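You operate a simulated robot arm through the tools that you are given. There is no shell and no other tool.

The job below is to be done with a simulated robot arm. You get a single attempt, and the scene is never put back.

TASK
The oil is too hot: cool it into the green band and start the pump again.
Fine: switch off first; open the water lever, shut it when cool, press the reset button, then switch on. Where these are worked on the way, their far stop is far enough and under half their travel is too little: water lever.

The check looks at the end state, three seconds after you hand in, the way a careful person would. Anything else that was tipped, shoved, dropped, spilled or broken makes it a failure.

THE ROBOT
A 6-joint arm with a three-finger gripper, fixed in place. Base frame: the origin is at the foot of the arm, x ahead of it, y to its left, z up. Readings come in mm, degrees, newtons and seconds.
Its first joint turns from -166.0 to 166.0 degrees. Payload 4.89 kg.
Tool frame: the origin (TCP) lies between the finger pads and is the grasp point; the fingertips stand 30 mm ahead of it; z points along the fingers, y is the line along which they close. The gripper opens to 164 mm. The gripper's body begins 125 mm behind the TCP.
Orientation is that of the tool frame in the base frame, as a unit quaternion [w, x, y, z]. With the fingers straight down and closing along the base's y, the tool's x points along the base's -x, its y along +y and its z along -z.

THE INTERFACE
- The arm moves only by the tool send_rows. Its argument "increments" is a list of rows, each an object (a shift or turn left out is 0, a gripper value left out holds the last) with "slide": the shift along the tool's x, y, z in mm, a list of three; "delta_rot": the turn, a rotation vector about the tool's x, y, z in degrees, a list of three; "claw": the opening, from 0 (shut) to 1 (fully open). In form: [{"slide": [x, y, z], "delta_rot": [rx, ry, rz], "claw": claw}, ...]. A call has 1 to 20 rows; each row is the pose to reach, as a shift and turn from the pose commanded when the call began, along the tool's axes at that moment. A row lasts 0.2 s, in which the tool goes at most 50 mm and 8.6 degrees; a call with a longer step from one row to the next is refused whole, and so is a gripper value outside its range. A pose out of reach is approached as far as the arm can. The call stops where the force on the tool passes 90 N (or 10 N more than at its start, if that is more) or the arm is blocked; 0.2 s more then pass. Each finger travels about 108 mm/s and halts on what it meets, pressing with about 31 N; the grip force reading is that of the motor and also rises with nothing between the fingers. The clock runs only during rows and for 0.2 s after the last one: add rows that repeat a pose to give the fingers time. The reply holds the time, the measured pose of the TCP, the force on the tool along the base axes, the opening and the grip force, in the units named above and with some noise, with the torque about the TCP (base axes, N m) and any sound that the robot's microphone picked up.
- Cameras (640 x 400 px; columns grow to the right, rows downward): "scene" is fixed at [51.4, -502.3, 1068.9]; the picture's right is [0.68, -0.73, 0.00], its down [-0.17, -0.16, -0.97] and it looks along [0.71, 0.66, -0.23] (base axes); focal length 341 px, centre (320, 200). "wrist" rides on the gripper at [76, -2, -152] in the tool frame; the picture's right is [0.02, 1.00, 0.00], its down [-0.88, 0.02, -0.47] and it looks along [-0.47, 0.01, 0.88] (tool axes); focal length 247 px, centre (320, 200). There is no depth. A picture from a camera that has moved, and an enlarged one, comes with that camera's place and axes in the base frame and with its lens.
- grab_frame(camera): a new picture of that camera. No time passes.
- move_column(by): slides the trunk up (or, below 0, down) by that many mm; the arm rides with it, the base frame stays. It gives what a move gives, with no picture.
- enlarge(camera, box): a new picture of the part [left, top, right, bottom] of that camera's present view, enlarged. No time passes.
- close_job(): hands the job in; it is judged then, once.

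Places have to be worked out from the pictures, the camera data and where the tool is seen. Open the gripper and draw the arm clear of the work before you hand the job in, unless the task says otherwise.

The tools are called after ">>>" by a JSON object that holds its "fn" and its "kwargs". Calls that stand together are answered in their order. send_rows: Moves the arm, as the interface text tells. Its arguments: {"type":"object","properties":{"increments":{"type":"array"}},"required":["increments"]} The other tools are called the same way: move_column (by) slides the trunk up or down; grab_frame (camera) takes a picture; enlarge (camera, box) takes an enlarged picture of a part of a camera's view; close_job () hands the job in.

At the start:

```text
t: 0.0
eef_pos: [758.1, 434.9, 732.1]
tool_rot: [0.0, 0.0, 1.0, 0.0]
force: [-0.4, -0.6, -0.3]
moment: [0.0, 0.0, 0.03]
grip_width: 163.8
finger_force: 0.0
trunk travel left (down, up): [-125.0, 265.0]
```

scene: 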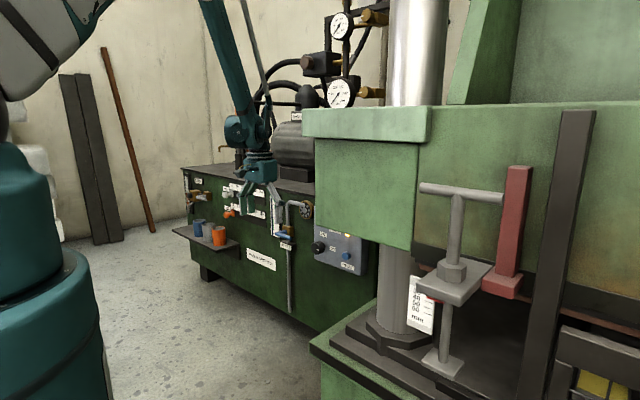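
wrist: 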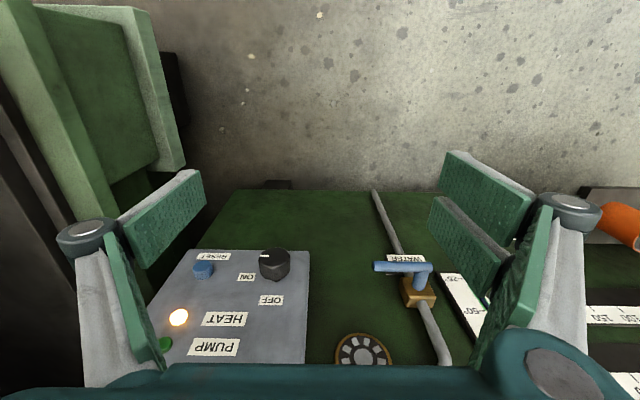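

I'll take closer looks at the panel, lever and gauge before anything moves.

>>> {"fn": "enlarge", "kwargs": {"camera": "scene", "box": [170, 150, 380, 290]}}

>>> {"fn": "enlarge", "kwargs": {"camera": "wrist", "box": [120, 220, 480, 400]}}

>>> {"fn": "enlarge", "kwargs": {"camera": "scene", "box": [270, 190, 370, 290]}}

>>> {"fn": "enlarge", "kwargs": {"camera": "wrist", "box": [400, 220, 640, 400]}}

```text
2.86 times, centred on (275, 220) of scene
camera zoom: at [51.4, -502.3, 1068.9], right [0.68, -0.73, 0.0], down [-0.17, -0.16, -0.97], along [0.71, 0.66, -0.23], focal length 976 px, centre (449, 143)
```

zoom: 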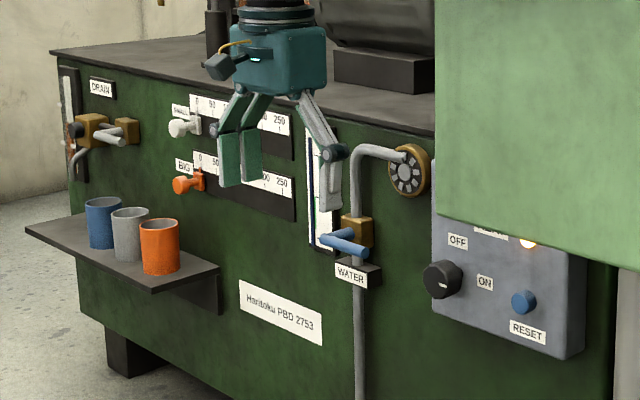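

```text
1.78 times, centred on (300, 310) of wrist
camera zoom: at [680.3, 434.4, 884.2], right [-0.02, 1.0, 0.0], down [0.88, 0.02, 0.47], along [0.47, 0.01, -0.88], focal length 439 px, centre (356, 4)
```

zoom: 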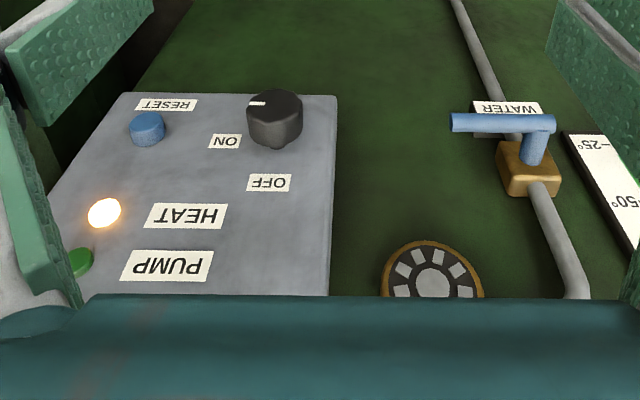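

```text
4.00 times, centred on (320, 240) of scene
camera zoom: at [51.4, -502.3, 1068.9], right [0.68, -0.73, 0.0], down [-0.17, -0.16, -0.97], along [0.71, 0.66, -0.23], focal length 1366 px, centre (320, 40)
```

zoom: 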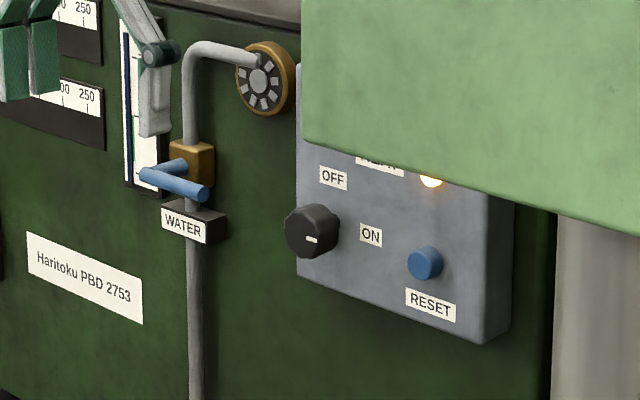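

```text
2.22 times, centred on (520, 310) of wrist
camera zoom: at [680.3, 434.4, 884.2], right [-0.02, 1.0, 0.0], down [0.88, 0.02, 0.47], along [0.47, 0.01, -0.88], focal length 549 px, centre (-124, -44)
```

zoom: 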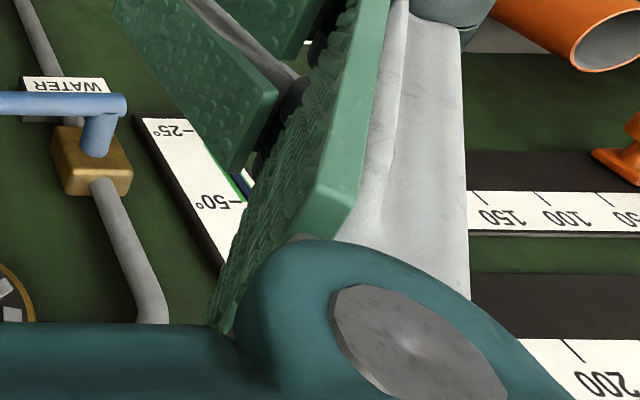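

The knob pointer is at ON. I place it near [970, 363, 570], the reset button near [992, 238, 568], and the lever at y 543–640, x ≈ 995, z ≈ 555. I'll check the press body at the left of the wrist view and the thermometer.

>>> {"fn": "enlarge", "kwargs": {"camera": "wrist", "box": [0, 0, 240, 240]}}

>>> {"fn": "enlarge", "kwargs": {"camera": "scene", "box": [250, 180, 310, 240]}}

>>> {"fn": "enlarge", "kwargs": {"camera": "scene", "box": [290, 90, 640, 400]}}

```text
1.67 times, centred on (120, 120) of wrist
camera zoom: at [680.3, 434.4, 884.2], right [-0.02, 1.0, 0.0], down [0.88, 0.02, 0.47], along [0.47, 0.01, -0.88], focal length 412 px, centre (653, 333)
```

zoom: 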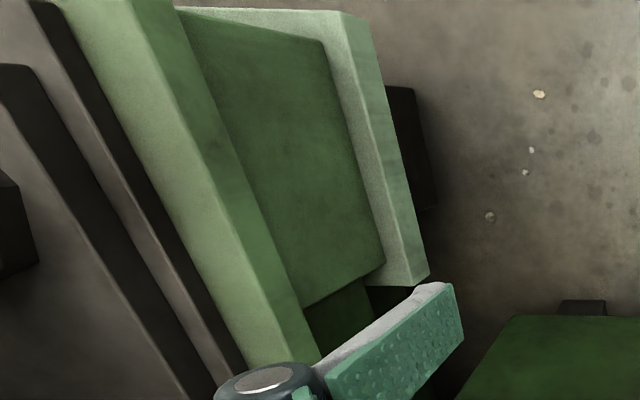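

```text
6.67 times, centred on (280, 210) of scene
camera zoom: at [51.4, -502.3, 1068.9], right [0.68, -0.73, 0.0], down [-0.17, -0.16, -0.97], along [0.71, 0.66, -0.23], focal length 2276 px, centre (587, 133)
```

zoom: 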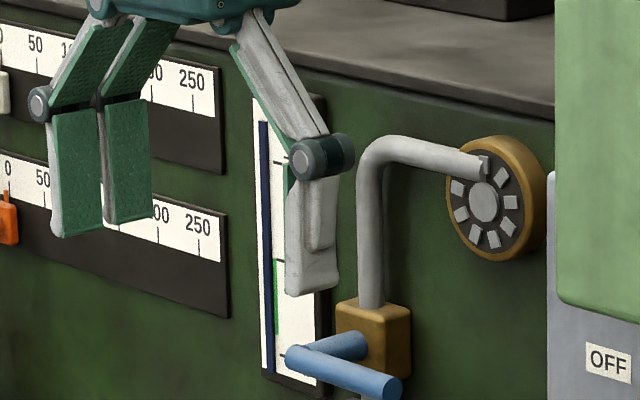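

```text
1.29 times, centred on (465, 245) of scene
camera zoom: at [51.4, -502.3, 1068.9], right [0.68, -0.73, 0.0], down [-0.17, -0.16, -0.97], along [0.71, 0.66, -0.23], focal length 441 px, centre (133, 142)
```

zoom: 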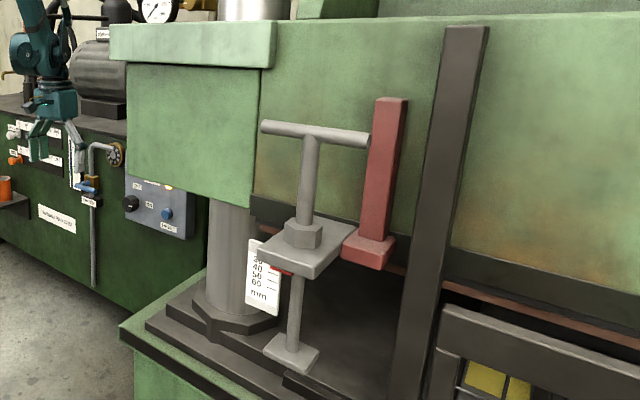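

The press sits at y < ~65 with its head above z ≈ 820 and its table below z ≈ 490, so there's room at the panel. I'll pitch the tool to point along +x while moving ahead a little, well short of the panel.

>>> {"fn": "send_rows", "kwargs": {"increments": [{"slide": [-8, 0, 3], "delta_rot": [0, -8.2, 0], "claw": 1}, {"slide": [-16, 0, 6], "delta_rot": [0, -16.4, 0]}, {"slide": [-24, 0, 9], "delta_rot": [0, -24.6, 0]}, {"slide": [-32, 0, 12], "delta_rot": [0, -32.8, 0]}, {"slide": [-40, 0, 15], "delta_rot": [0, -41, 0]}, {"slide": [-48, 0, 18], "delta_rot": [0, -49.2, 0]}, {"slide": [-56, 0, 21], "delta_rot": [0, -57.4, 0]}, {"slide": [-64, 0, 24], "delta_rot": [0, -65.6, 0]}, {"slide": [-72, 0, 27], "delta_rot": [0, -73.8, 0]}, {"slide": [-80, 0, 30], "delta_rot": [0, -82, 0]}, {"slide": [-88, 0, 33], "delta_rot": [0, -90, 0]}, {"slide": [-88, 0, 33], "delta_rot": [0, -90, 0]}]}}

```text
t: 2.6
eef_pos: [926.7, 510.1, 736.2]
tool_rot: [0.708, 0.001, 0.706, 0.0]
force: [-0.2, 0.4, 0.7]
moment: [0.0, 0.08, 0.0]
grip_width: 164.4
finger_force: 0.2
out of reach, approached as far as the arm can: row 7, 8, 9, 10, 11, 12
trunk travel left (down, up): [-125.0, 265.0]
```

The tool is horizontal, but the arm halted at its inner reach, with the TCP near [927, 510, 736]. I'll look from here.

>>> {"fn": "grab_frame", "kwargs": {"camera": "scene"}}

>>> {"fn": "grab_frame", "kwargs": {"camera": "wrist"}}

```text
taken
```

scene: 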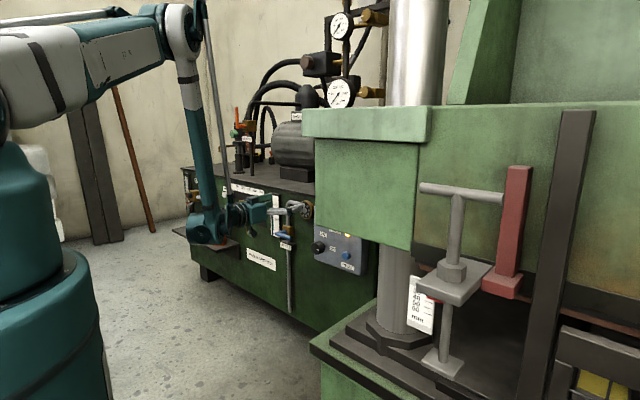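

```text
taken
camera wrist: at [773.8, 508.8, 658.6], right [0.0, 1.0, -0.02], down [-0.47, 0.02, 0.88], along [0.88, 0.01, 0.47], focal length 247 px, centre (320, 200)
```

wrist: 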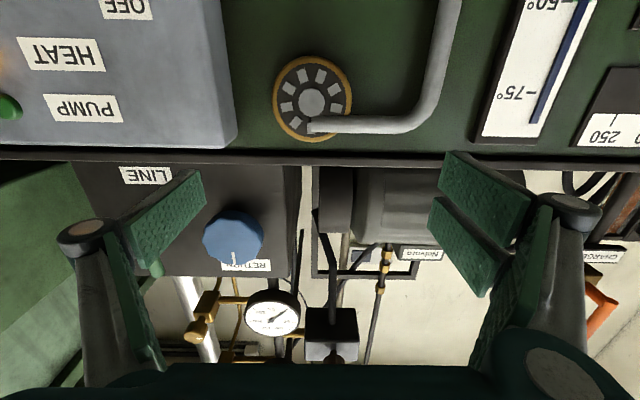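

From the elbow angle, the inner reach limit should ease if the shoulder sits higher. I'll raise the trunk a little; the fingertips at x ≈ 957 stay clear of the unit's front.

>>> {"fn": "move_column", "kwargs": {"by": 120}}

```text
t: 4.1
eef_pos: [927.2, 509.9, 855.5]
tool_rot: [0.707, 0.001, 0.708, -0.001]
force: [0.7, -0.8, -0.1]
moment: [-0.03, -0.02, -0.01]
grip_width: 164.0
finger_force: 0.1
trunk travel left (down, up): [-245.0, 145.0]
```

It rose freely to z = 855. Now I'll bring the tool down (tool +x is down) and see which pose the increments are counted from.

>>> {"fn": "send_rows", "kwargs": {"increments": [{"slide": [40, 0, 0]}, {"slide": [80, 0, 0]}, {"slide": [120, 0, 0]}, {"slide": [120, 0, 0]}]}}

```text
t: 5.1
eef_pos: [946.2, 526.4, 737.7]
tool_rot: [0.707, 0.0, 0.707, 0.0]
force: [0.7, -0.4, 0.3]
moment: [-0.01, -0.03, -0.02]
grip_width: 164.1
finger_force: 0.0
out of reach, approached as far as the arm can: row 1, 2, 3, 4
trunk travel left (down, up): [-245.0, 145.0]
```

Raising the trunk made the reach worse, so the limit is the wrist bend rather than the elbow. I'll pitch the tool 16° below horizontal in place, which should relax it, and see where it settles.

>>> {"fn": "send_rows", "kwargs": {"increments": [{"delta_rot": [0, 8, 0]}, {"delta_rot": [0, 16, 0]}, {"delta_rot": [0, 16, 0]}]}}

```text
t: 5.9
eef_pos: [947.8, 524.8, 738.7]
tool_rot: [0.601, 0.001, 0.799, -0.001]
force: [-0.4, -1.0, -0.1]
moment: [0.01, 0.01, -0.02]
grip_width: 164.0
finger_force: 0.1
trunk travel left (down, up): [-245.0, 145.0]
```

The increments count from the reached pose, and this pitch is reachable. I'll back the tool away from the unit before lowering the trunk.

>>> {"fn": "send_rows", "kwargs": {"increments": [{"slide": [10, -15, -35]}, {"slide": [20, -30, -70]}, {"slide": [30.4, -45, -105.7]}, {"slide": [30.4, -45, -105.7]}]}}

```text
t: 6.9
eef_pos: [902.5, 530.3, 758.4]
tool_rot: [0.601, 0.001, 0.799, -0.001]
force: [0.3, -0.3, 0.0]
moment: [-0.03, -0.04, -0.03]
grip_width: 163.9
finger_force: 0.1
out of reach, approached as far as the arm can: row 1, 2, 3, 4
trunk travel left (down, up): [-245.0, 145.0]
```

It settles at x ≈ 902 with the tips at x ≈ 931, still about 50 mm clear of the lever and pipe. I'll lower the trunk part way.

>>> {"fn": "move_column", "kwargs": {"by": -120}}

>>> {"fn": "grab_frame", "kwargs": {"camera": "wrist"}}

>>> {"fn": "grab_frame", "kwargs": {"camera": "scene"}}

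```text
t: 8.4
eef_pos: [902.0, 530.5, 638.6]
tool_rot: [0.601, 0.002, 0.799, -0.002]
force: [-0.4, 0.0, 0.0]
moment: [-0.01, 0.01, -0.03]
grip_width: 164.2
finger_force: 0.1
trunk travel left (down, up): [-125.0, 265.0]
```

```text
taken
camera wrist: at [734.0, 530.8, 606.6], right [0.0, 1.0, -0.02], down [-0.21, 0.02, 0.98], along [0.98, 0.01, 0.21], focal length 247 px, centre (320, 200)
```

wrist: 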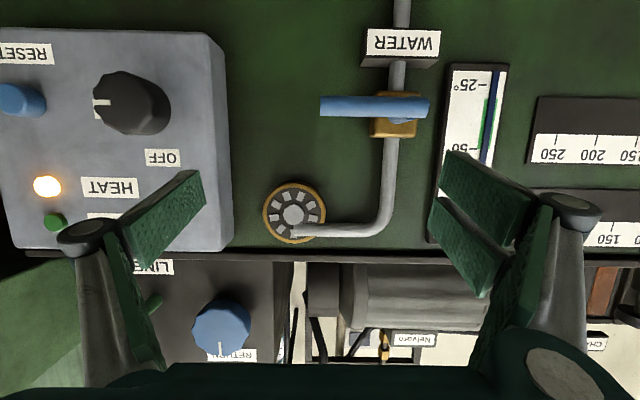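

```text
taken
```

scene: 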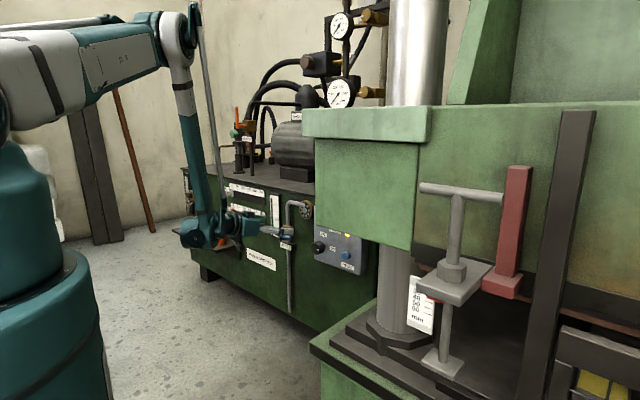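

The view is good. I now place the knob front at [974, 366, 571], the reset button at [992, 238, 569], and the lever bar from its pivot at y ≈ 630 to its tip at y ≈ 533 (x ≈ 990, z ≈ 567). I'll zoom on the thermometer and knob.

>>> {"fn": "enlarge", "kwargs": {"camera": "wrist", "box": [420, 50, 540, 250]}}

>>> {"fn": "enlarge", "kwargs": {"camera": "wrist", "box": [0, 30, 240, 250]}}

>>> {"fn": "enlarge", "kwargs": {"camera": "scene", "box": [220, 185, 310, 255]}}

```text
2.00 times, centred on (480, 150) of wrist
camera zoom: at [734.0, 530.8, 606.6], right [0.0, 1.0, -0.02], down [-0.21, 0.02, 0.98], along [0.98, 0.01, 0.21], focal length 494 px, centre (0, 300)
```

zoom: 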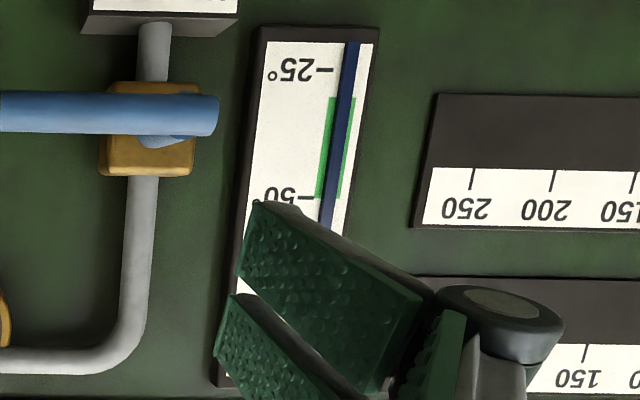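

```text
1.82 times, centred on (120, 140) of wrist
camera zoom: at [734.0, 530.8, 606.6], right [0.0, 1.0, -0.02], down [-0.21, 0.02, 0.98], along [0.98, 0.01, 0.21], focal length 449 px, centre (684, 309)
```

zoom: 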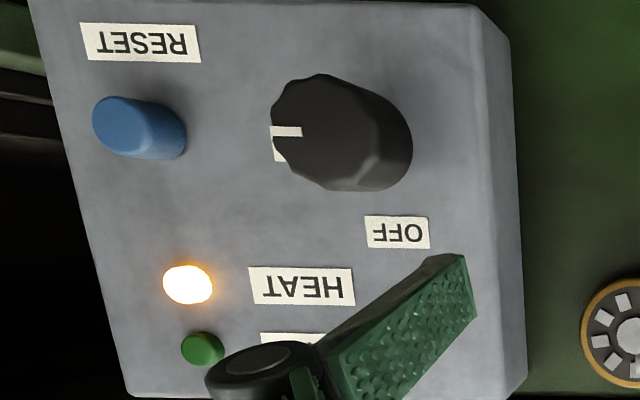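

```text
5.71 times, centred on (265, 220) of scene
camera zoom: at [51.4, -502.3, 1068.9], right [0.68, -0.73, 0.0], down [-0.17, -0.16, -0.97], along [0.71, 0.66, -0.23], focal length 1951 px, centre (634, 86)
```

zoom: 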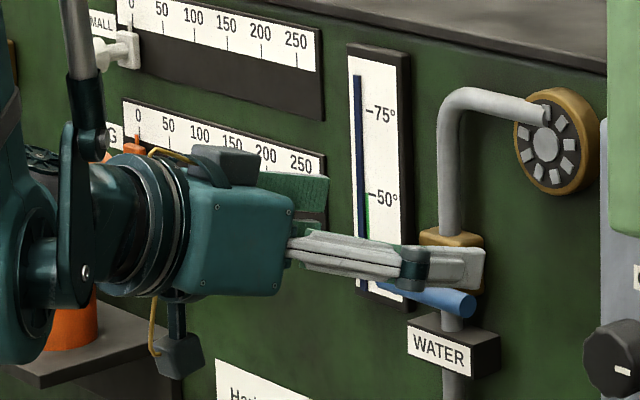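

The temperature reads about 87° and the green band runs from about 30° to 50°. The limit points fit a minimum outward lean of the forearm, so I'll drop the trunk fully to allow closer work.

>>> {"fn": "move_column", "kwargs": {"by": -125}}

```text
t: 9.9
eef_pos: [902.1, 530.9, 512.8]
tool_rot: [0.601, 0.0, 0.799, 0.0]
force: [-0.8, 0.1, -0.5]
moment: [0.0, 0.01, 0.01]
grip_width: 163.8
finger_force: 0.0
trunk travel left (down, up): [0.0, 390.0]
```

Now at trunk bottom. I'll move in front of the knob at [905, 366, 578] with a 22° pitch, fingers partly closed.

>>> {"fn": "send_rows", "kwargs": {"increments": [{"slide": [-12.7, -33, -3], "delta_rot": [0, 1.2, 0], "claw": 0.55}, {"slide": [-25.3, -66, -6], "delta_rot": [0, 2.4, 0]}, {"slide": [-38, -99, -9], "delta_rot": [0, 3.6, 0]}, {"slide": [-50.6, -132, -12], "delta_rot": [0, 4.8, 0]}, {"slide": [-63.3, -165, -15.1], "delta_rot": [0, 6, 0]}, {"slide": [-63.3, -165, -15.1], "delta_rot": [0, 6, 0]}]}}

>>> {"fn": "grab_frame", "kwargs": {"camera": "wrist"}}

>>> {"fn": "enlarge", "kwargs": {"camera": "scene", "box": [220, 180, 380, 290]}}

```text
t: 11.3
eef_pos: [937.1, 386.0, 601.4]
tool_rot: [0.557, 0.002, 0.83, -0.002]
force: [-6.4, -0.7, 4.8]
moment: [-0.21, -0.02, -0.26]
grip_width: 98.2
finger_force: 2.2
out of reach, approached as far as the arm can: row 1, 2, 3, 4, 5, 6
trunk travel left (down, up): [0.0, 390.0]
```

```text
taken
camera wrist: at [766.4, 385.6, 587.2], right [0.0, 1.0, -0.02], down [-0.11, 0.02, 0.99], along [0.99, 0.01, 0.11], focal length 247 px, centre (320, 200)
```

wrist: 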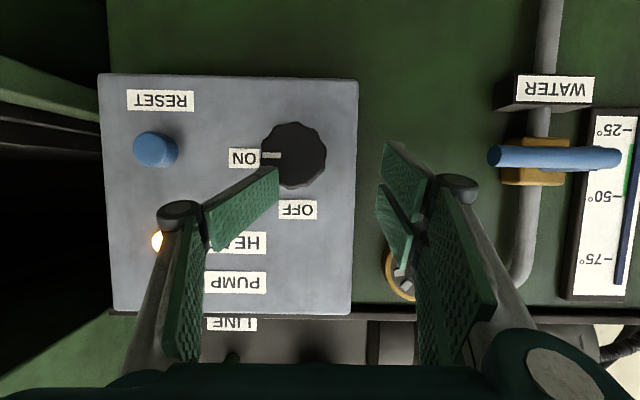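

```text
3.64 times, centred on (300, 235) of scene
camera zoom: at [51.4, -502.3, 1068.9], right [0.68, -0.73, 0.0], down [-0.17, -0.16, -0.97], along [0.71, 0.66, -0.23], focal length 1242 px, centre (393, 73)
```

zoom: 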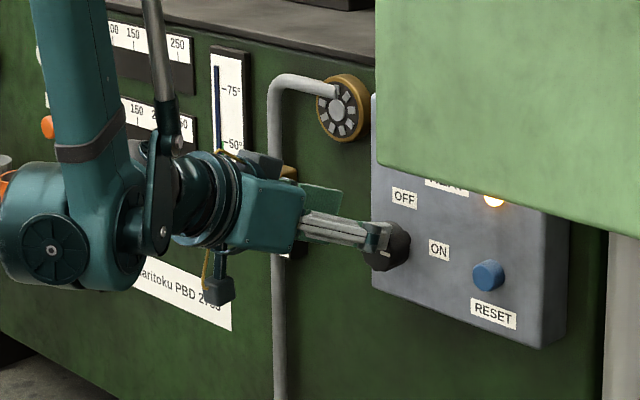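

The −y finger is lightly touching the knob's side (width 98, 6 N), and the arm is at the edge of its reach. The OFF label puts the panel face at x ≈ 1004 and the knob axis at y ≈ 366, z ≈ 572. I'll open, back off and steepen to 30° for margin.

>>> {"fn": "send_rows", "kwargs": {"increments": [{"slide": [0, 0, 0], "claw": 0.66}, {"slide": [0, 0, 0], "delta_rot": [0, 0, 0]}, {"slide": [5, -7, -4], "delta_rot": [0, 4, 0]}, {"slide": [14.7, -20, -9], "delta_rot": [0, 7.7, 0]}, {"slide": [14.7, -20, -9], "delta_rot": [0, 7.7, 0]}]}}

>>> {"fn": "grab_frame", "kwargs": {"camera": "wrist"}}

```text
t: 12.5
eef_pos: [922.2, 367.0, 589.9]
tool_rot: [0.502, 0.002, 0.865, -0.002]
force: [0.5, 0.2, 0.6]
moment: [0.0, 0.0, 0.01]
grip_width: 108.0
finger_force: 0.1
trunk travel left (down, up): [0.0, 390.0]
```

```text
taken
camera wrist: at [751.9, 366.6, 598.4], right [-0.01, 1.0, -0.02], down [0.03, 0.02, 1.0], along [1.0, 0.01, -0.03], focal length 247 px, centre (320, 200)
```

wrist: 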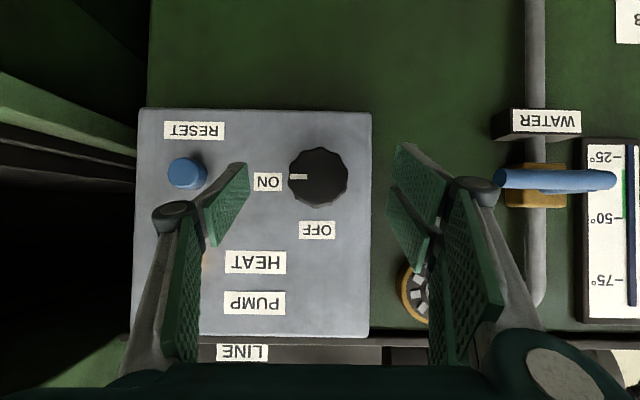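

Everything matches: knob centre at y ≈ 366.7, z ≈ 571, straight ahead. I'll slide the open fingers over the knob without closing.

>>> {"fn": "send_rows", "kwargs": {"increments": [{"slide": [-4, 0, 11]}, {"slide": [-8, 0, 22]}, {"slide": [-12, 0, 33]}, {"slide": [-16.1, -0.5, 43.8]}, {"slide": [-16.1, -0.5, 43.8]}]}}

>>> {"fn": "grab_frame", "kwargs": {"camera": "wrist"}}

>>> {"fn": "enlarge", "kwargs": {"camera": "scene", "box": [260, 190, 380, 290]}}

```text
t: 13.7
eef_pos: [968.0, 365.4, 583.2]
tool_rot: [0.501, 0.002, 0.865, -0.002]
force: [0.3, -0.4, 0.1]
moment: [0.0, 0.01, 0.0]
grip_width: 108.4
finger_force: 0.3
trunk travel left (down, up): [0.0, 390.0]
```

```text
taken
camera wrist: at [798.3, 365.9, 591.9], right [-0.01, 1.0, -0.02], down [0.03, 0.02, 1.0], along [1.0, 0.01, -0.03], focal length 247 px, centre (320, 200)
```

wrist: 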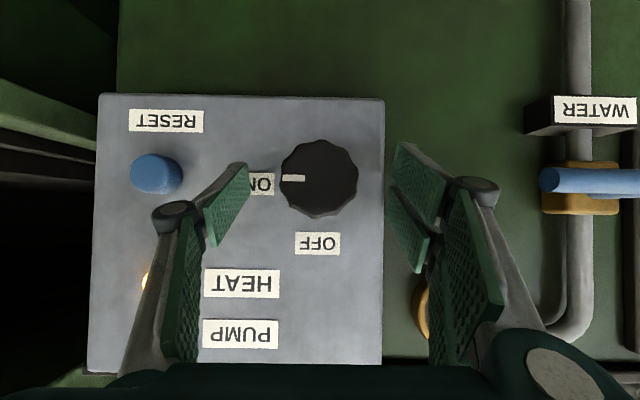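

```text
4.00 times, centred on (320, 240) of scene
camera zoom: at [51.4, -502.3, 1068.9], right [0.68, -0.73, 0.0], down [-0.17, -0.16, -0.97], along [0.71, 0.66, -0.23], focal length 1366 px, centre (320, 40)
```

zoom: 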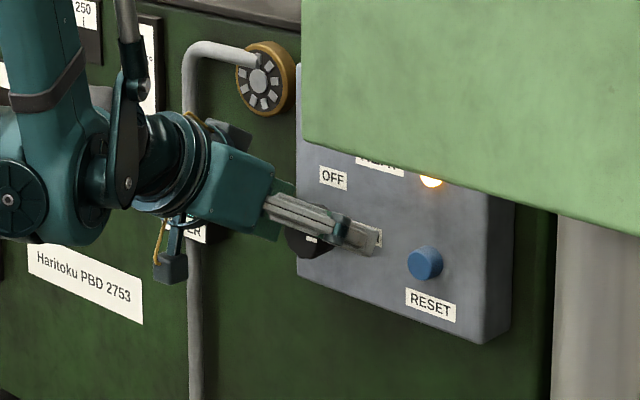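

Fingers are around the knob with no force. I'll close on it.

>>> {"fn": "send_rows", "kwargs": {"increments": [{"claw": 0.2}, {"claw": 0.2}, {"claw": 0.2}]}}

>>> {"fn": "grab_frame", "kwargs": {"camera": "wrist"}}

```text
t: 14.5
eef_pos: [967.8, 367.9, 583.0]
tool_rot: [0.502, 0.001, 0.865, -0.001]
force: [-10.7, 57.8, 9.1]
moment: [-0.27, -0.48, 2.4]
grip_width: 102.8
finger_force: 31.6
trunk travel left (down, up): [0.0, 390.0]
```

```text
taken
camera wrist: at [797.6, 367.8, 592.1], right [-0.01, 1.0, -0.02], down [0.03, 0.02, 1.0], along [1.0, 0.01, -0.03], focal length 247 px, centre (320, 200)
```

wrist: 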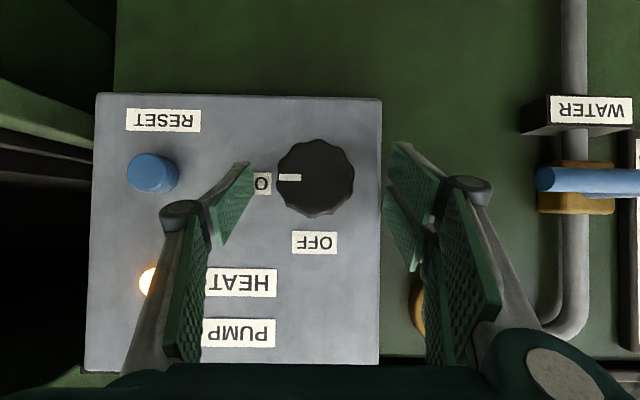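

The +y finger caught the panel box's side edge (57 N in y), because the tips reach just past the panel face. I'll reopen at once and retreat about 14 mm so that only the knob is between the fingers.

>>> {"fn": "send_rows", "kwargs": {"increments": [{"claw": 0.66}, {"claw": 0.66}, {"slide": [3.5, -0.7, -7]}, {"slide": [5.3, -1.4, -13.1]}, {"slide": [5.3, -1.4, -13.1]}]}}

```text
t: 15.7
eef_pos: [956.1, 363.0, 585.0]
tool_rot: [0.501, 0.001, 0.865, -0.001]
force: [1.3, 0.1, 0.1]
moment: [-0.01, -0.01, 0.01]
grip_width: 108.2
finger_force: 0.2
trunk travel left (down, up): [0.0, 390.0]
```

Free again. I'll centre on the knob (y +3.5) and close in stages.

>>> {"fn": "send_rows", "kwargs": {"increments": [{"slide": [0, 3.5, 0], "claw": 0.5}, {"slide": [0, 3.5, 0], "claw": 0.42}, {"slide": [0, 3.5, 0], "claw": 0.42}]}}

>>> {"fn": "grab_frame", "kwargs": {"camera": "wrist"}}

```text
t: 16.5
eef_pos: [955.9, 368.0, 585.1]
tool_rot: [0.501, 0.001, 0.865, -0.001]
force: [-0.1, -0.6, 0.4]
moment: [-0.02, 0.0, -0.02]
grip_width: 68.8
finger_force: 0.0
trunk travel left (down, up): [0.0, 390.0]
```

```text
taken
camera wrist: at [784.3, 367.6, 594.2], right [-0.01, 1.0, -0.02], down [0.03, 0.02, 1.0], along [1.0, 0.01, -0.03], focal length 247 px, centre (320, 200)
```

wrist: 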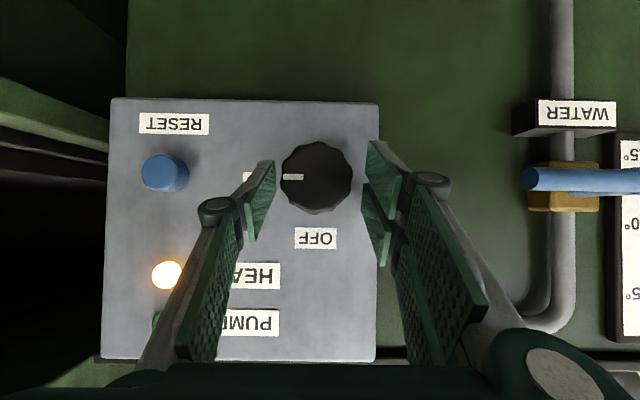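

The knob sits between the pads with no side contact. Closing on it now.

>>> {"fn": "send_rows", "kwargs": {"increments": [{"claw": 0.2}, {"claw": 0.2}, {"claw": 0.2}]}}

>>> {"fn": "grab_frame", "kwargs": {"camera": "wrist"}}

```text
t: 17.3
eef_pos: [955.4, 364.9, 585.8]
tool_rot: [0.502, 0.002, 0.865, -0.002]
force: [-11.0, -38.5, -2.0]
moment: [-0.49, 0.15, -1.22]
grip_width: 49.2
finger_force: 44.9
trunk travel left (down, up): [0.0, 390.0]
```

```text
taken
camera wrist: at [784.3, 365.6, 594.4], right [-0.01, 1.0, -0.02], down [0.03, 0.02, 1.0], along [1.0, 0.0, -0.03], focal length 247 px, centre (320, 200)
```

wrist: 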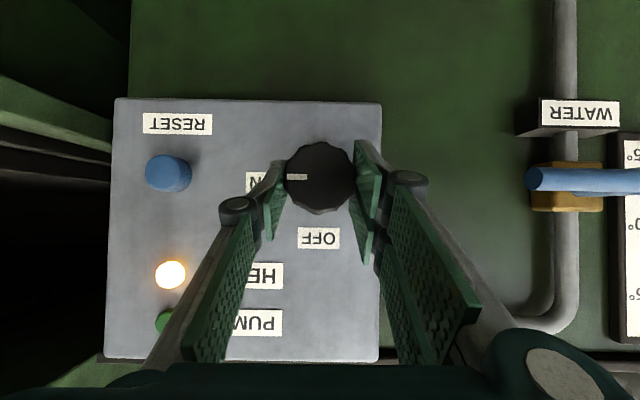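

I have the knob (49 mm wide), with a 3 mm side offset that I'll relieve. Now I'll turn rigidly about the knob's axis, counter-clockwise seen from the front, 90° towards OFF.

>>> {"fn": "send_rows", "kwargs": {"increments": [{"slide": [0, -3.2, 0]}, {"slide": [0.11, -1.3, 0.07], "delta_rot": [4, 0, -6.93]}, {"slide": [0.45, 0.5, 0.26], "delta_rot": [8, 0, -13.86]}, {"slide": [1.01, 2.3, 0.58], "delta_rot": [12, 0, -20.78]}, {"slide": [1.78, 4.0, 1.03], "delta_rot": [16, 0, -27.71]}, {"slide": [2.74, 5.5, 1.58], "delta_rot": [20, 0, -34.64]}, {"slide": [3.87, 6.8, 2.23], "delta_rot": [24, 0, -41.57]}, {"slide": [5.15, 8.0, 2.98], "delta_rot": [28, 0, -48.5]}, {"slide": [6.56, 8.9, 3.79], "delta_rot": [32, 0, -55.42]}, {"slide": [8.08, 9.6, 4.66], "delta_rot": [36, 0, -62.35]}, {"slide": [9.66, 10.1, 5.58], "delta_rot": [40, 0, -69.28]}, {"slide": [11.28, 10.3, 6.51], "delta_rot": [44, 0, -76.21]}, {"slide": [11.69, 10.3, 6.75], "delta_rot": [45, 0, -77.94]}, {"slide": [11.69, 10.3, 6.75], "delta_rot": [45, 0, -77.94]}]}}

>>> {"fn": "grab_frame", "kwargs": {"camera": "wrist"}}

>>> {"fn": "enlarge", "kwargs": {"camera": "scene", "box": [260, 190, 380, 290]}}

```text
t: 20.3
eef_pos: [955.7, 376.7, 575.3]
tool_rot: [-0.353, 0.351, -0.611, 0.615]
force: [12.4, -22.4, 54.0]
moment: [0.14, -1.42, -0.59]
grip_width: 48.9
finger_force: 45.0
trunk travel left (down, up): [0.0, 390.0]
```

```text
taken
camera wrist: at [785.0, 388.9, 574.7], right [0.0, -0.02, -1.0], down [0.03, 1.0, -0.02], along [1.0, -0.03, 0.0], focal length 247 px, centre (320, 200)
```

wrist: 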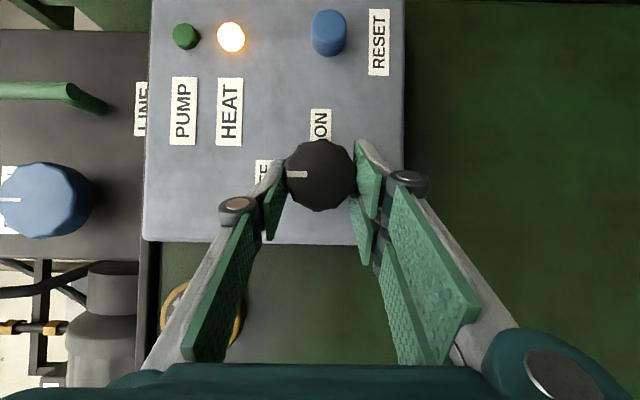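

```text
4.00 times, centred on (320, 240) of scene
camera zoom: at [51.4, -502.3, 1068.9], right [0.68, -0.73, 0.0], down [-0.17, -0.16, -0.97], along [0.71, 0.66, -0.23], focal length 1366 px, centre (320, 40)
```

zoom: 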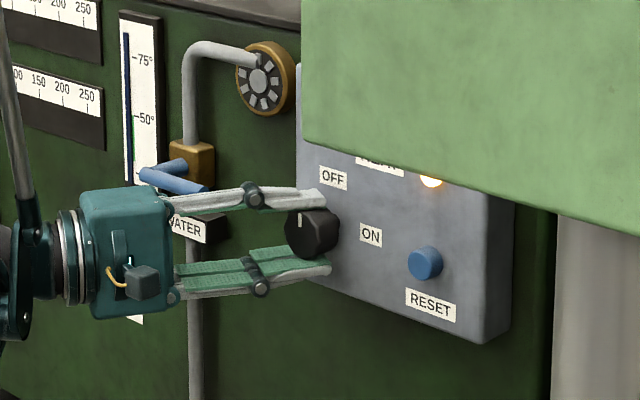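

The knob now points at OFF. I'll release it and back straight out along −x.

>>> {"fn": "send_rows", "kwargs": {"increments": [{"claw": 0.66}, {"claw": 0.66}, {"slide": [12, 0, -20]}, {"slide": [24, 0, -41]}, {"slide": [24, 0, -41]}]}}

>>> {"fn": "enlarge", "kwargs": {"camera": "scene", "box": [260, 190, 380, 290]}}

>>> {"fn": "grab_frame", "kwargs": {"camera": "wrist"}}

```text
t: 21.5
eef_pos: [907.7, 377.1, 569.8]
tool_rot: [-0.354, 0.351, -0.613, 0.614]
force: [0.5, -0.8, -1.1]
moment: [0.0, -0.03, 0.0]
grip_width: 108.2
finger_force: 0.2
trunk travel left (down, up): [0.0, 390.0]
```

```text
4.00 times, centred on (320, 240) of scene
camera zoom: at [51.4, -502.3, 1068.9], right [0.68, -0.73, 0.0], down [-0.17, -0.16, -0.97], along [0.71, 0.66, -0.23], focal length 1366 px, centre (320, 40)
```

zoom: 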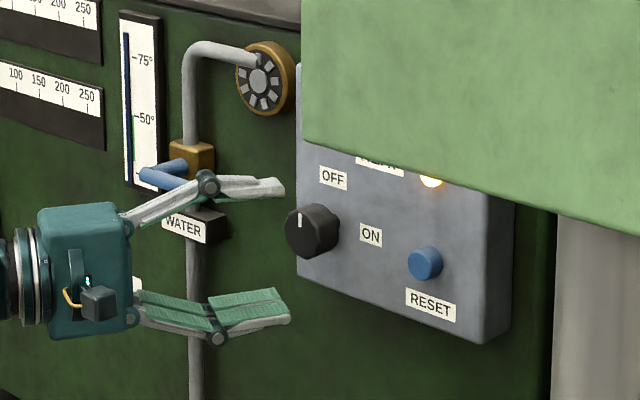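

```text
taken
camera wrist: at [736.1, 389.0, 570.7], right [-0.01, -0.02, -1.0], down [0.03, 1.0, -0.02], along [1.0, -0.03, -0.01], focal length 247 px, centre (320, 200)
```

wrist: 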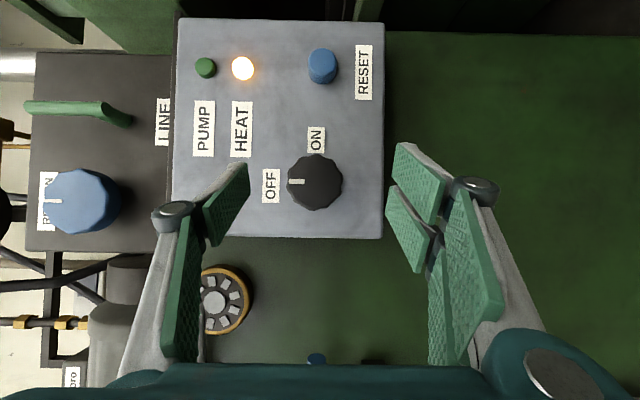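

OFF is confirmed. Next I'll bring the tool to point straight at +x in front of the lever, with the fingers opening vertically so the bar lies between them.

>>> {"fn": "send_rows", "kwargs": {"increments": [{"slide": [-34, 0.6, -13.4], "delta_rot": [0, -6, 0]}, {"slide": [-68.1, 1.2, -26.8], "delta_rot": [0, -12, 0]}, {"slide": [-102.1, 1.8, -40.3], "delta_rot": [0, -18, 0]}, {"slide": [-136.2, 2.4, -53.7], "delta_rot": [0, -24, 0]}, {"slide": [-170.2, 3, -67.1], "delta_rot": [0, -30, 0]}, {"slide": [-170.2, 3, -67.1], "delta_rot": [0, -30, 0]}]}}

>>> {"fn": "grab_frame", "kwargs": {"camera": "wrist"}}

>>> {"fn": "enlarge", "kwargs": {"camera": "scene", "box": [220, 180, 340, 280]}}

```text
t: 22.9
eef_pos: [934.5, 559.7, 568.1]
tool_rot: [-0.501, 0.498, -0.5, 0.501]
force: [0.8, -0.2, 0.2]
moment: [-0.03, 0.01, 0.03]
grip_width: 108.1
finger_force: 0.0
trunk travel left (down, up): [0.0, 390.0]
```

```text
taken
camera wrist: at [781.2, 485.2, 568.8], right [0.0, -0.02, -1.0], down [-0.47, 0.88, -0.02], along [0.88, 0.47, -0.01], focal length 247 px, centre (320, 200)
```

wrist: 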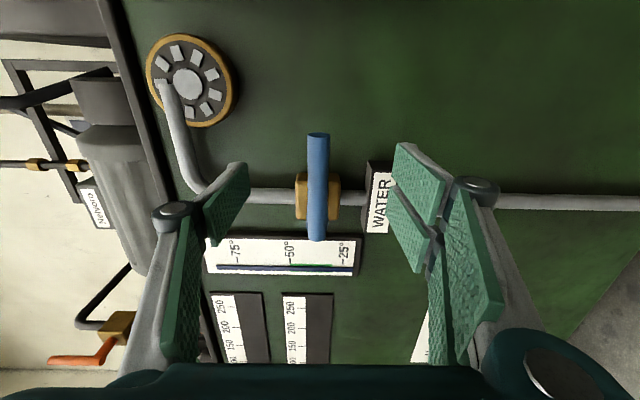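

```text
4.00 times, centred on (280, 230) of scene
camera zoom: at [51.4, -502.3, 1068.9], right [0.68, -0.73, 0.0], down [-0.17, -0.16, -0.97], along [0.71, 0.66, -0.23], focal length 1366 px, centre (480, 80)
```

zoom: 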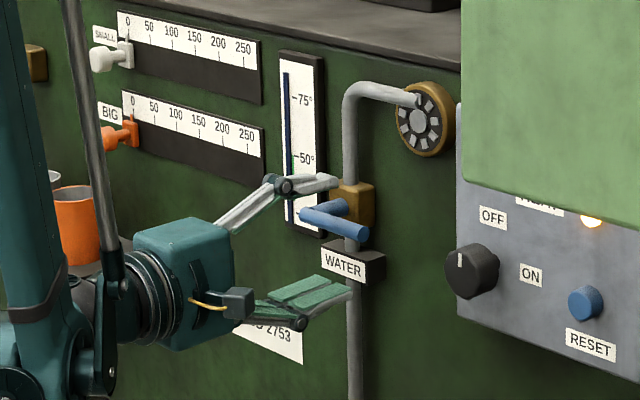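

The lever bar sits at z ≈ 569 with its tip at y ≈ 536, and the thermometer is visible too. I'll move in so the fingers straddle the bar and close them to a loose cage.

>>> {"fn": "send_rows", "kwargs": {"increments": [{"slide": [2, -0.5, 18]}, {"slide": [4, -1, 35.5]}, {"slide": [4, -1, 35.5], "claw": 0.35}, {"slide": [4, -1, 35.5], "claw": 0.2}, {"slide": [4, -1, 35.5], "claw": 0.2}]}}

>>> {"fn": "grab_frame", "kwargs": {"camera": "wrist"}}

>>> {"fn": "enlarge", "kwargs": {"camera": "scene", "box": [220, 180, 340, 280]}}

```text
t: 24.1
eef_pos: [970.6, 554.2, 570.6]
tool_rot: [-0.5, 0.498, -0.5, 0.502]
force: [0.6, 0.0, -0.6]
moment: [0.01, -0.04, 0.02]
grip_width: 33.0
finger_force: 0.0
trunk travel left (down, up): [0.0, 390.0]
```

```text
taken
camera wrist: at [817.2, 479.5, 570.2], right [0.0, -0.02, -1.0], down [-0.47, 0.88, -0.02], along [0.88, 0.47, -0.01], focal length 247 px, centre (320, 200)
```

wrist: 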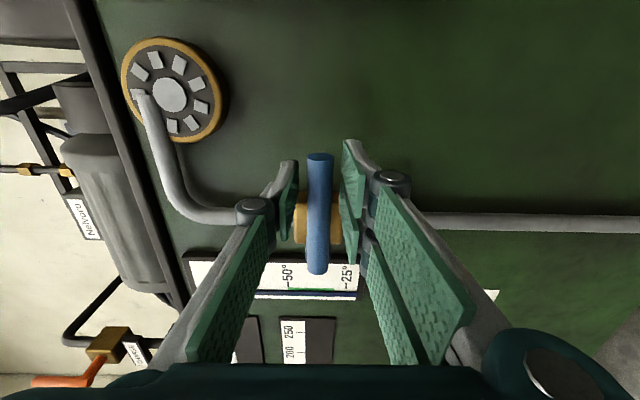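

```text
4.00 times, centred on (280, 230) of scene
camera zoom: at [51.4, -502.3, 1068.9], right [0.68, -0.73, 0.0], down [-0.17, -0.16, -0.97], along [0.71, 0.66, -0.23], focal length 1366 px, centre (480, 80)
```

zoom: 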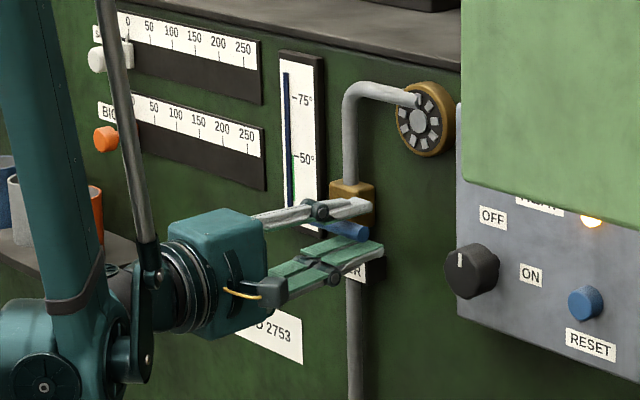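

The bar is caged with play on both sides. Direction is unknown, so I'll try a small 12° downward turn about the pivot and read the force.

>>> {"fn": "send_rows", "kwargs": {"increments": [{"slide": [-0.4, 7.3, 0], "delta_rot": [0, 0, 6]}, {"slide": [-1.5, 14.6, 0], "delta_rot": [0, 0, 12]}, {"slide": [-1.5, 14.6, 0], "delta_rot": [0, 0, 12]}]}}

>>> {"fn": "grab_frame", "kwargs": {"camera": "wrist"}}

```text
t: 24.9
eef_pos: [970.2, 556.9, 557.1]
tool_rot: [0.551, -0.443, 0.548, -0.447]
force: [2.6, 12.5, 32.0]
moment: [-0.84, -0.13, 0.06]
grip_width: 44.5
finger_force: 15.0
trunk travel left (down, up): [0.0, 390.0]
```

```text
taken
camera wrist: at [817.7, 483.9, 541.4], right [0.01, 0.19, -0.98], down [-0.47, 0.87, 0.16], along [0.88, 0.46, 0.09], focal length 247 px, centre (320, 200)
```

wrist: 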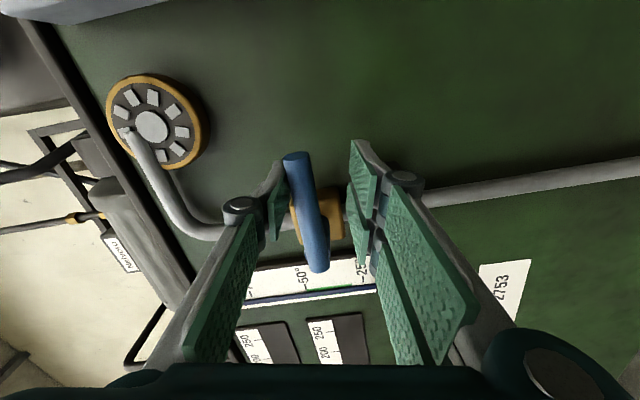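

Downward the lever holds still against 32 N, so it's at its closed stop that way. I'll return and try 14° upward.

>>> {"fn": "send_rows", "kwargs": {"increments": [{"slide": [-0.45, -7.9, 0], "delta_rot": [0, 0, -6.5]}, {"slide": [-1.8, -15.7, 0], "delta_rot": [0, 0, -13]}, {"slide": [-4.0, -23.4, 0], "delta_rot": [0, 0, -19.5]}, {"slide": [-7.1, -30.7, 0], "delta_rot": [0, 0, -26]}, {"slide": [-7.1, -30.7, 0], "delta_rot": [0, 0, -26]}]}}

>>> {"fn": "grab_frame", "kwargs": {"camera": "wrist"}}

>>> {"fn": "enlarge", "kwargs": {"camera": "scene", "box": [220, 180, 340, 280]}}

```text
t: 26.1
eef_pos: [970.9, 557.1, 586.8]
tool_rot: [-0.435, 0.556, -0.434, 0.559]
force: [0.9, -0.8, -0.9]
moment: [0.04, 0.01, 0.04]
grip_width: 33.2
finger_force: 0.7
trunk travel left (down, up): [0.0, 390.0]
```

```text
taken
camera wrist: at [818.3, 485.3, 605.8], right [0.0, -0.26, -0.96], down [-0.47, 0.85, -0.23], along [0.88, 0.45, -0.12], focal length 247 px, centre (320, 200)
```

wrist: 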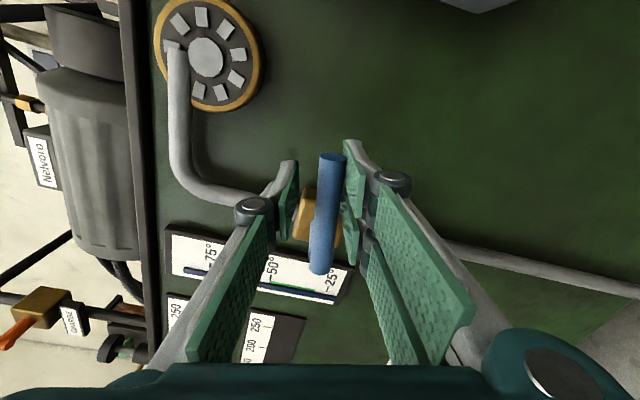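

```text
4.00 times, centred on (280, 230) of scene
camera zoom: at [51.4, -502.3, 1068.9], right [0.68, -0.73, 0.0], down [-0.17, -0.16, -0.97], along [0.71, 0.66, -0.23], focal length 1366 px, centre (480, 80)
```

zoom: 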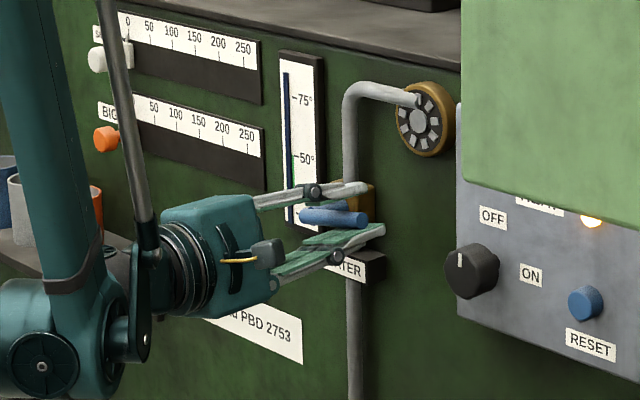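

Upward it moves freely with no resistance. I'll continue the arc to about 78°.

>>> {"fn": "send_rows", "kwargs": {"increments": [{"slide": [-0.7, -9.7, 0], "delta_rot": [0, 0, -8]}, {"slide": [-2.7, -19.3, 0], "delta_rot": [0, 0, -16]}, {"slide": [-6.05, -28.5, 0], "delta_rot": [0, 0, -24]}, {"slide": [-10.6, -37.1, 0], "delta_rot": [0, 0, -32]}, {"slide": [-16.4, -45, 0], "delta_rot": [0, 0, -40]}, {"slide": [-23.2, -52, 0], "delta_rot": [0, 0, -48]}, {"slide": [-30.9, -58, 0], "delta_rot": [0, 0, -56]}, {"slide": [-39.3, -62.9, 0], "delta_rot": [0, 0, -64]}]}}

>>> {"fn": "grab_frame", "kwargs": {"camera": "wrist"}}

>>> {"fn": "enlarge", "kwargs": {"camera": "scene", "box": [220, 180, 340, 280]}}

```text
t: 27.9
eef_pos: [970.4, 611.3, 638.3]
tool_rot: [-0.071, 0.702, -0.073, 0.705]
force: [0.4, -3.3, -0.9]
moment: [-0.08, 0.04, 0.02]
grip_width: 34.0
finger_force: 1.0
trunk travel left (down, up): [0.0, 390.0]
```

```text
taken
camera wrist: at [818.0, 597.9, 712.4], right [0.0, -0.98, -0.18], down [-0.47, 0.16, -0.87], along [0.88, 0.08, -0.46], focal length 247 px, centre (320, 200)
```

wrist: 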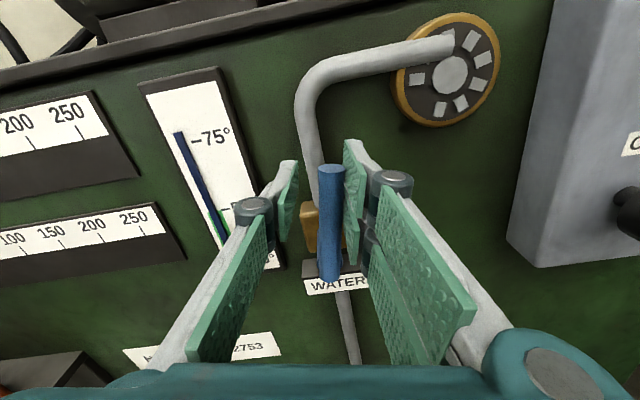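

```text
4.00 times, centred on (280, 230) of scene
camera zoom: at [51.4, -502.3, 1068.9], right [0.68, -0.73, 0.0], down [-0.17, -0.16, -0.97], along [0.71, 0.66, -0.23], focal length 1366 px, centre (480, 80)
```

zoom: 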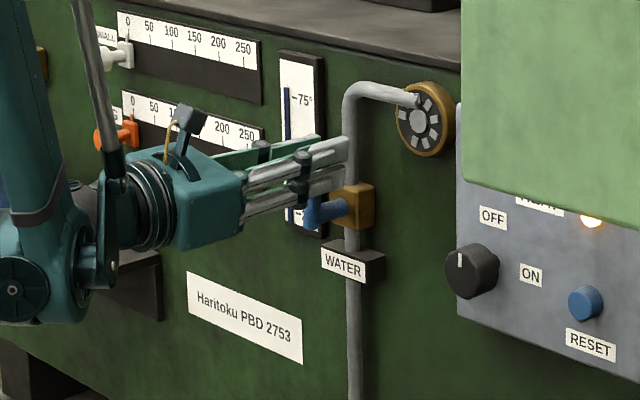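

The lever is nearly vertical and the temperature is already falling, at about 78°. I'll push on to the far stop and check the rate.

>>> {"fn": "send_rows", "kwargs": {"increments": [{"slide": [-0.7, -9.7, 0], "delta_rot": [0, 0, -8]}, {"slide": [-2.1, -16.9, 0], "delta_rot": [0, 0, -14]}]}}

>>> {"fn": "enlarge", "kwargs": {"camera": "wrist", "box": [120, 50, 360, 300]}}

>>> {"fn": "enlarge", "kwargs": {"camera": "scene", "box": [270, 185, 320, 245]}}

```text
t: 28.5
eef_pos: [972.2, 625.6, 639.6]
tool_rot: [0.014, 0.706, 0.012, 0.708]
force: [-1.2, -14.4, -4.4]
moment: [0.33, 0.03, -0.08]
grip_width: 38.3
finger_force: 6.8
trunk travel left (down, up): [0.0, 390.0]
```

```text
1.60 times, centred on (240, 175) of wrist
camera zoom: at [819.0, 632.5, 715.2], right [0.0, -1.0, 0.06], down [-0.47, -0.05, -0.88], along [0.88, -0.03, -0.47], focal length 395 px, centre (448, 240)
```

zoom: 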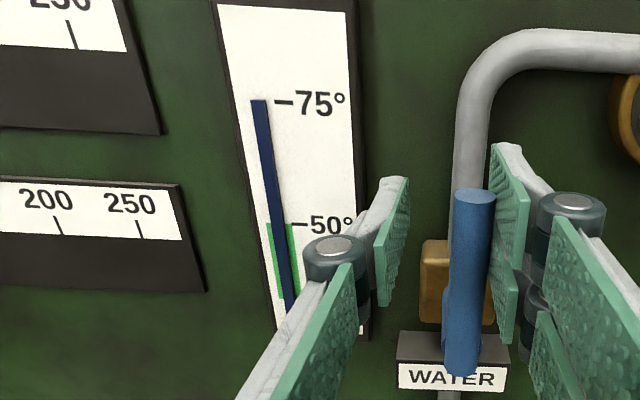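

```text
6.67 times, centred on (295, 215) of scene
camera zoom: at [51.4, -502.3, 1068.9], right [0.68, -0.73, 0.0], down [-0.17, -0.16, -0.97], along [0.71, 0.66, -0.23], focal length 2276 px, centre (487, 100)
```

zoom: 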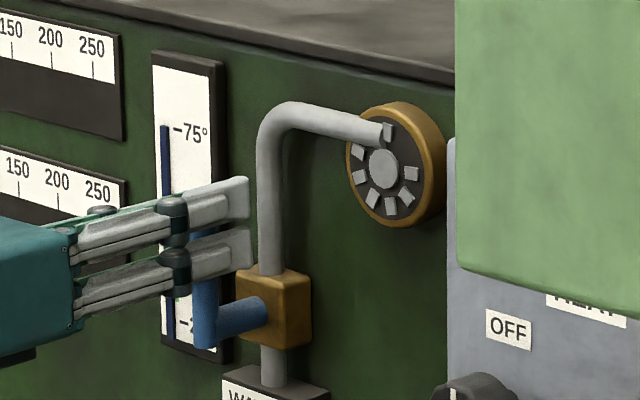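

The lever is at its upper stop (14 N against it) and the temperature is about 75°. I'll ease off slightly and wait one second to measure the cooling rate.

>>> {"fn": "send_rows", "kwargs": {"increments": [{"slide": [0, 3, 0], "delta_rot": [0, 0, 2]}, {"slide": [0, 3, 0], "delta_rot": [0, 0, 2]}, {"slide": [0, 3, 0], "delta_rot": [0, 0, 2]}, {"slide": [0, 3, 0], "delta_rot": [0, 0, 2]}]}}

>>> {"fn": "enlarge", "kwargs": {"camera": "wrist", "box": [120, 50, 360, 300]}}

```text
t: 29.5
eef_pos: [971.9, 626.0, 640.8]
tool_rot: [0.001, 0.706, -0.001, 0.709]
force: [1.2, -7.2, 2.9]
moment: [-0.21, -0.04, 0.05]
grip_width: 35.8
finger_force: 3.9
trunk travel left (down, up): [0.0, 390.0]
```

```text
1.60 times, centred on (240, 175) of wrist
camera zoom: at [818.0, 627.8, 715.7], right [0.0, -1.0, 0.02], down [-0.47, -0.02, -0.88], along [0.88, -0.01, -0.47], focal length 395 px, centre (448, 240)
```

zoom: 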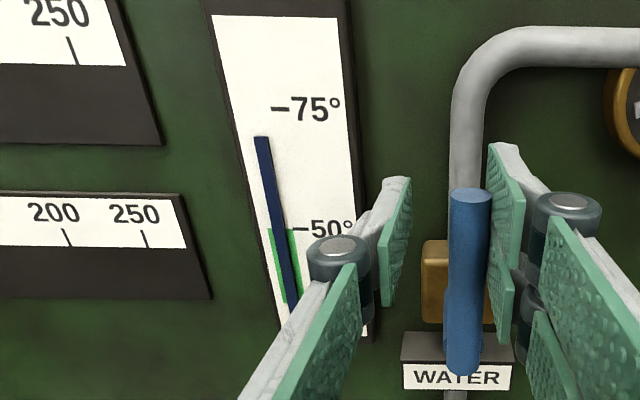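

Column top is about 69°, falling about 6°/s, so the band's top is about 3 s away. I'll wait another 2.4 s, then check again.

>>> {"fn": "send_rows", "kwargs": {"increments": [{"slide": [0, 1, 0]}, {"slide": [0, 1, 0]}, {"slide": [0, 1, 0]}, {"slide": [0, 1, 0]}, {"slide": [0, 1, 0]}, {"slide": [0, 1, 0]}, {"slide": [0, 1, 0]}, {"slide": [0, 1, 0]}, {"slide": [0, 1, 0]}, {"slide": [0, 1, 0]}, {"slide": [0, 1, 0]}]}}

>>> {"fn": "enlarge", "kwargs": {"camera": "wrist", "box": [120, 50, 360, 300]}}

```text
t: 31.9
eef_pos: [970.7, 623.5, 640.3]
tool_rot: [0.002, 0.706, -0.002, 0.708]
force: [-0.2, -1.8, -0.4]
moment: [0.0, 0.03, -0.03]
grip_width: 33.7
finger_force: 1.0
trunk travel left (down, up): [0.0, 390.0]
```

```text
1.60 times, centred on (240, 175) of wrist
camera zoom: at [817.6, 626.6, 715.2], right [0.0, -1.0, 0.02], down [-0.47, -0.02, -0.88], along [0.88, -0.01, -0.47], focal length 395 px, centre (448, 240)
```

zoom: 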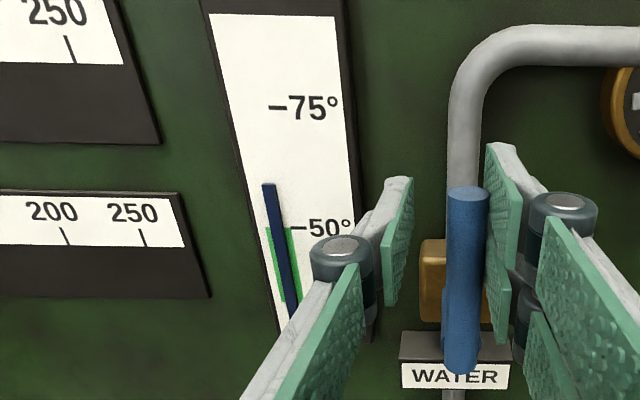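

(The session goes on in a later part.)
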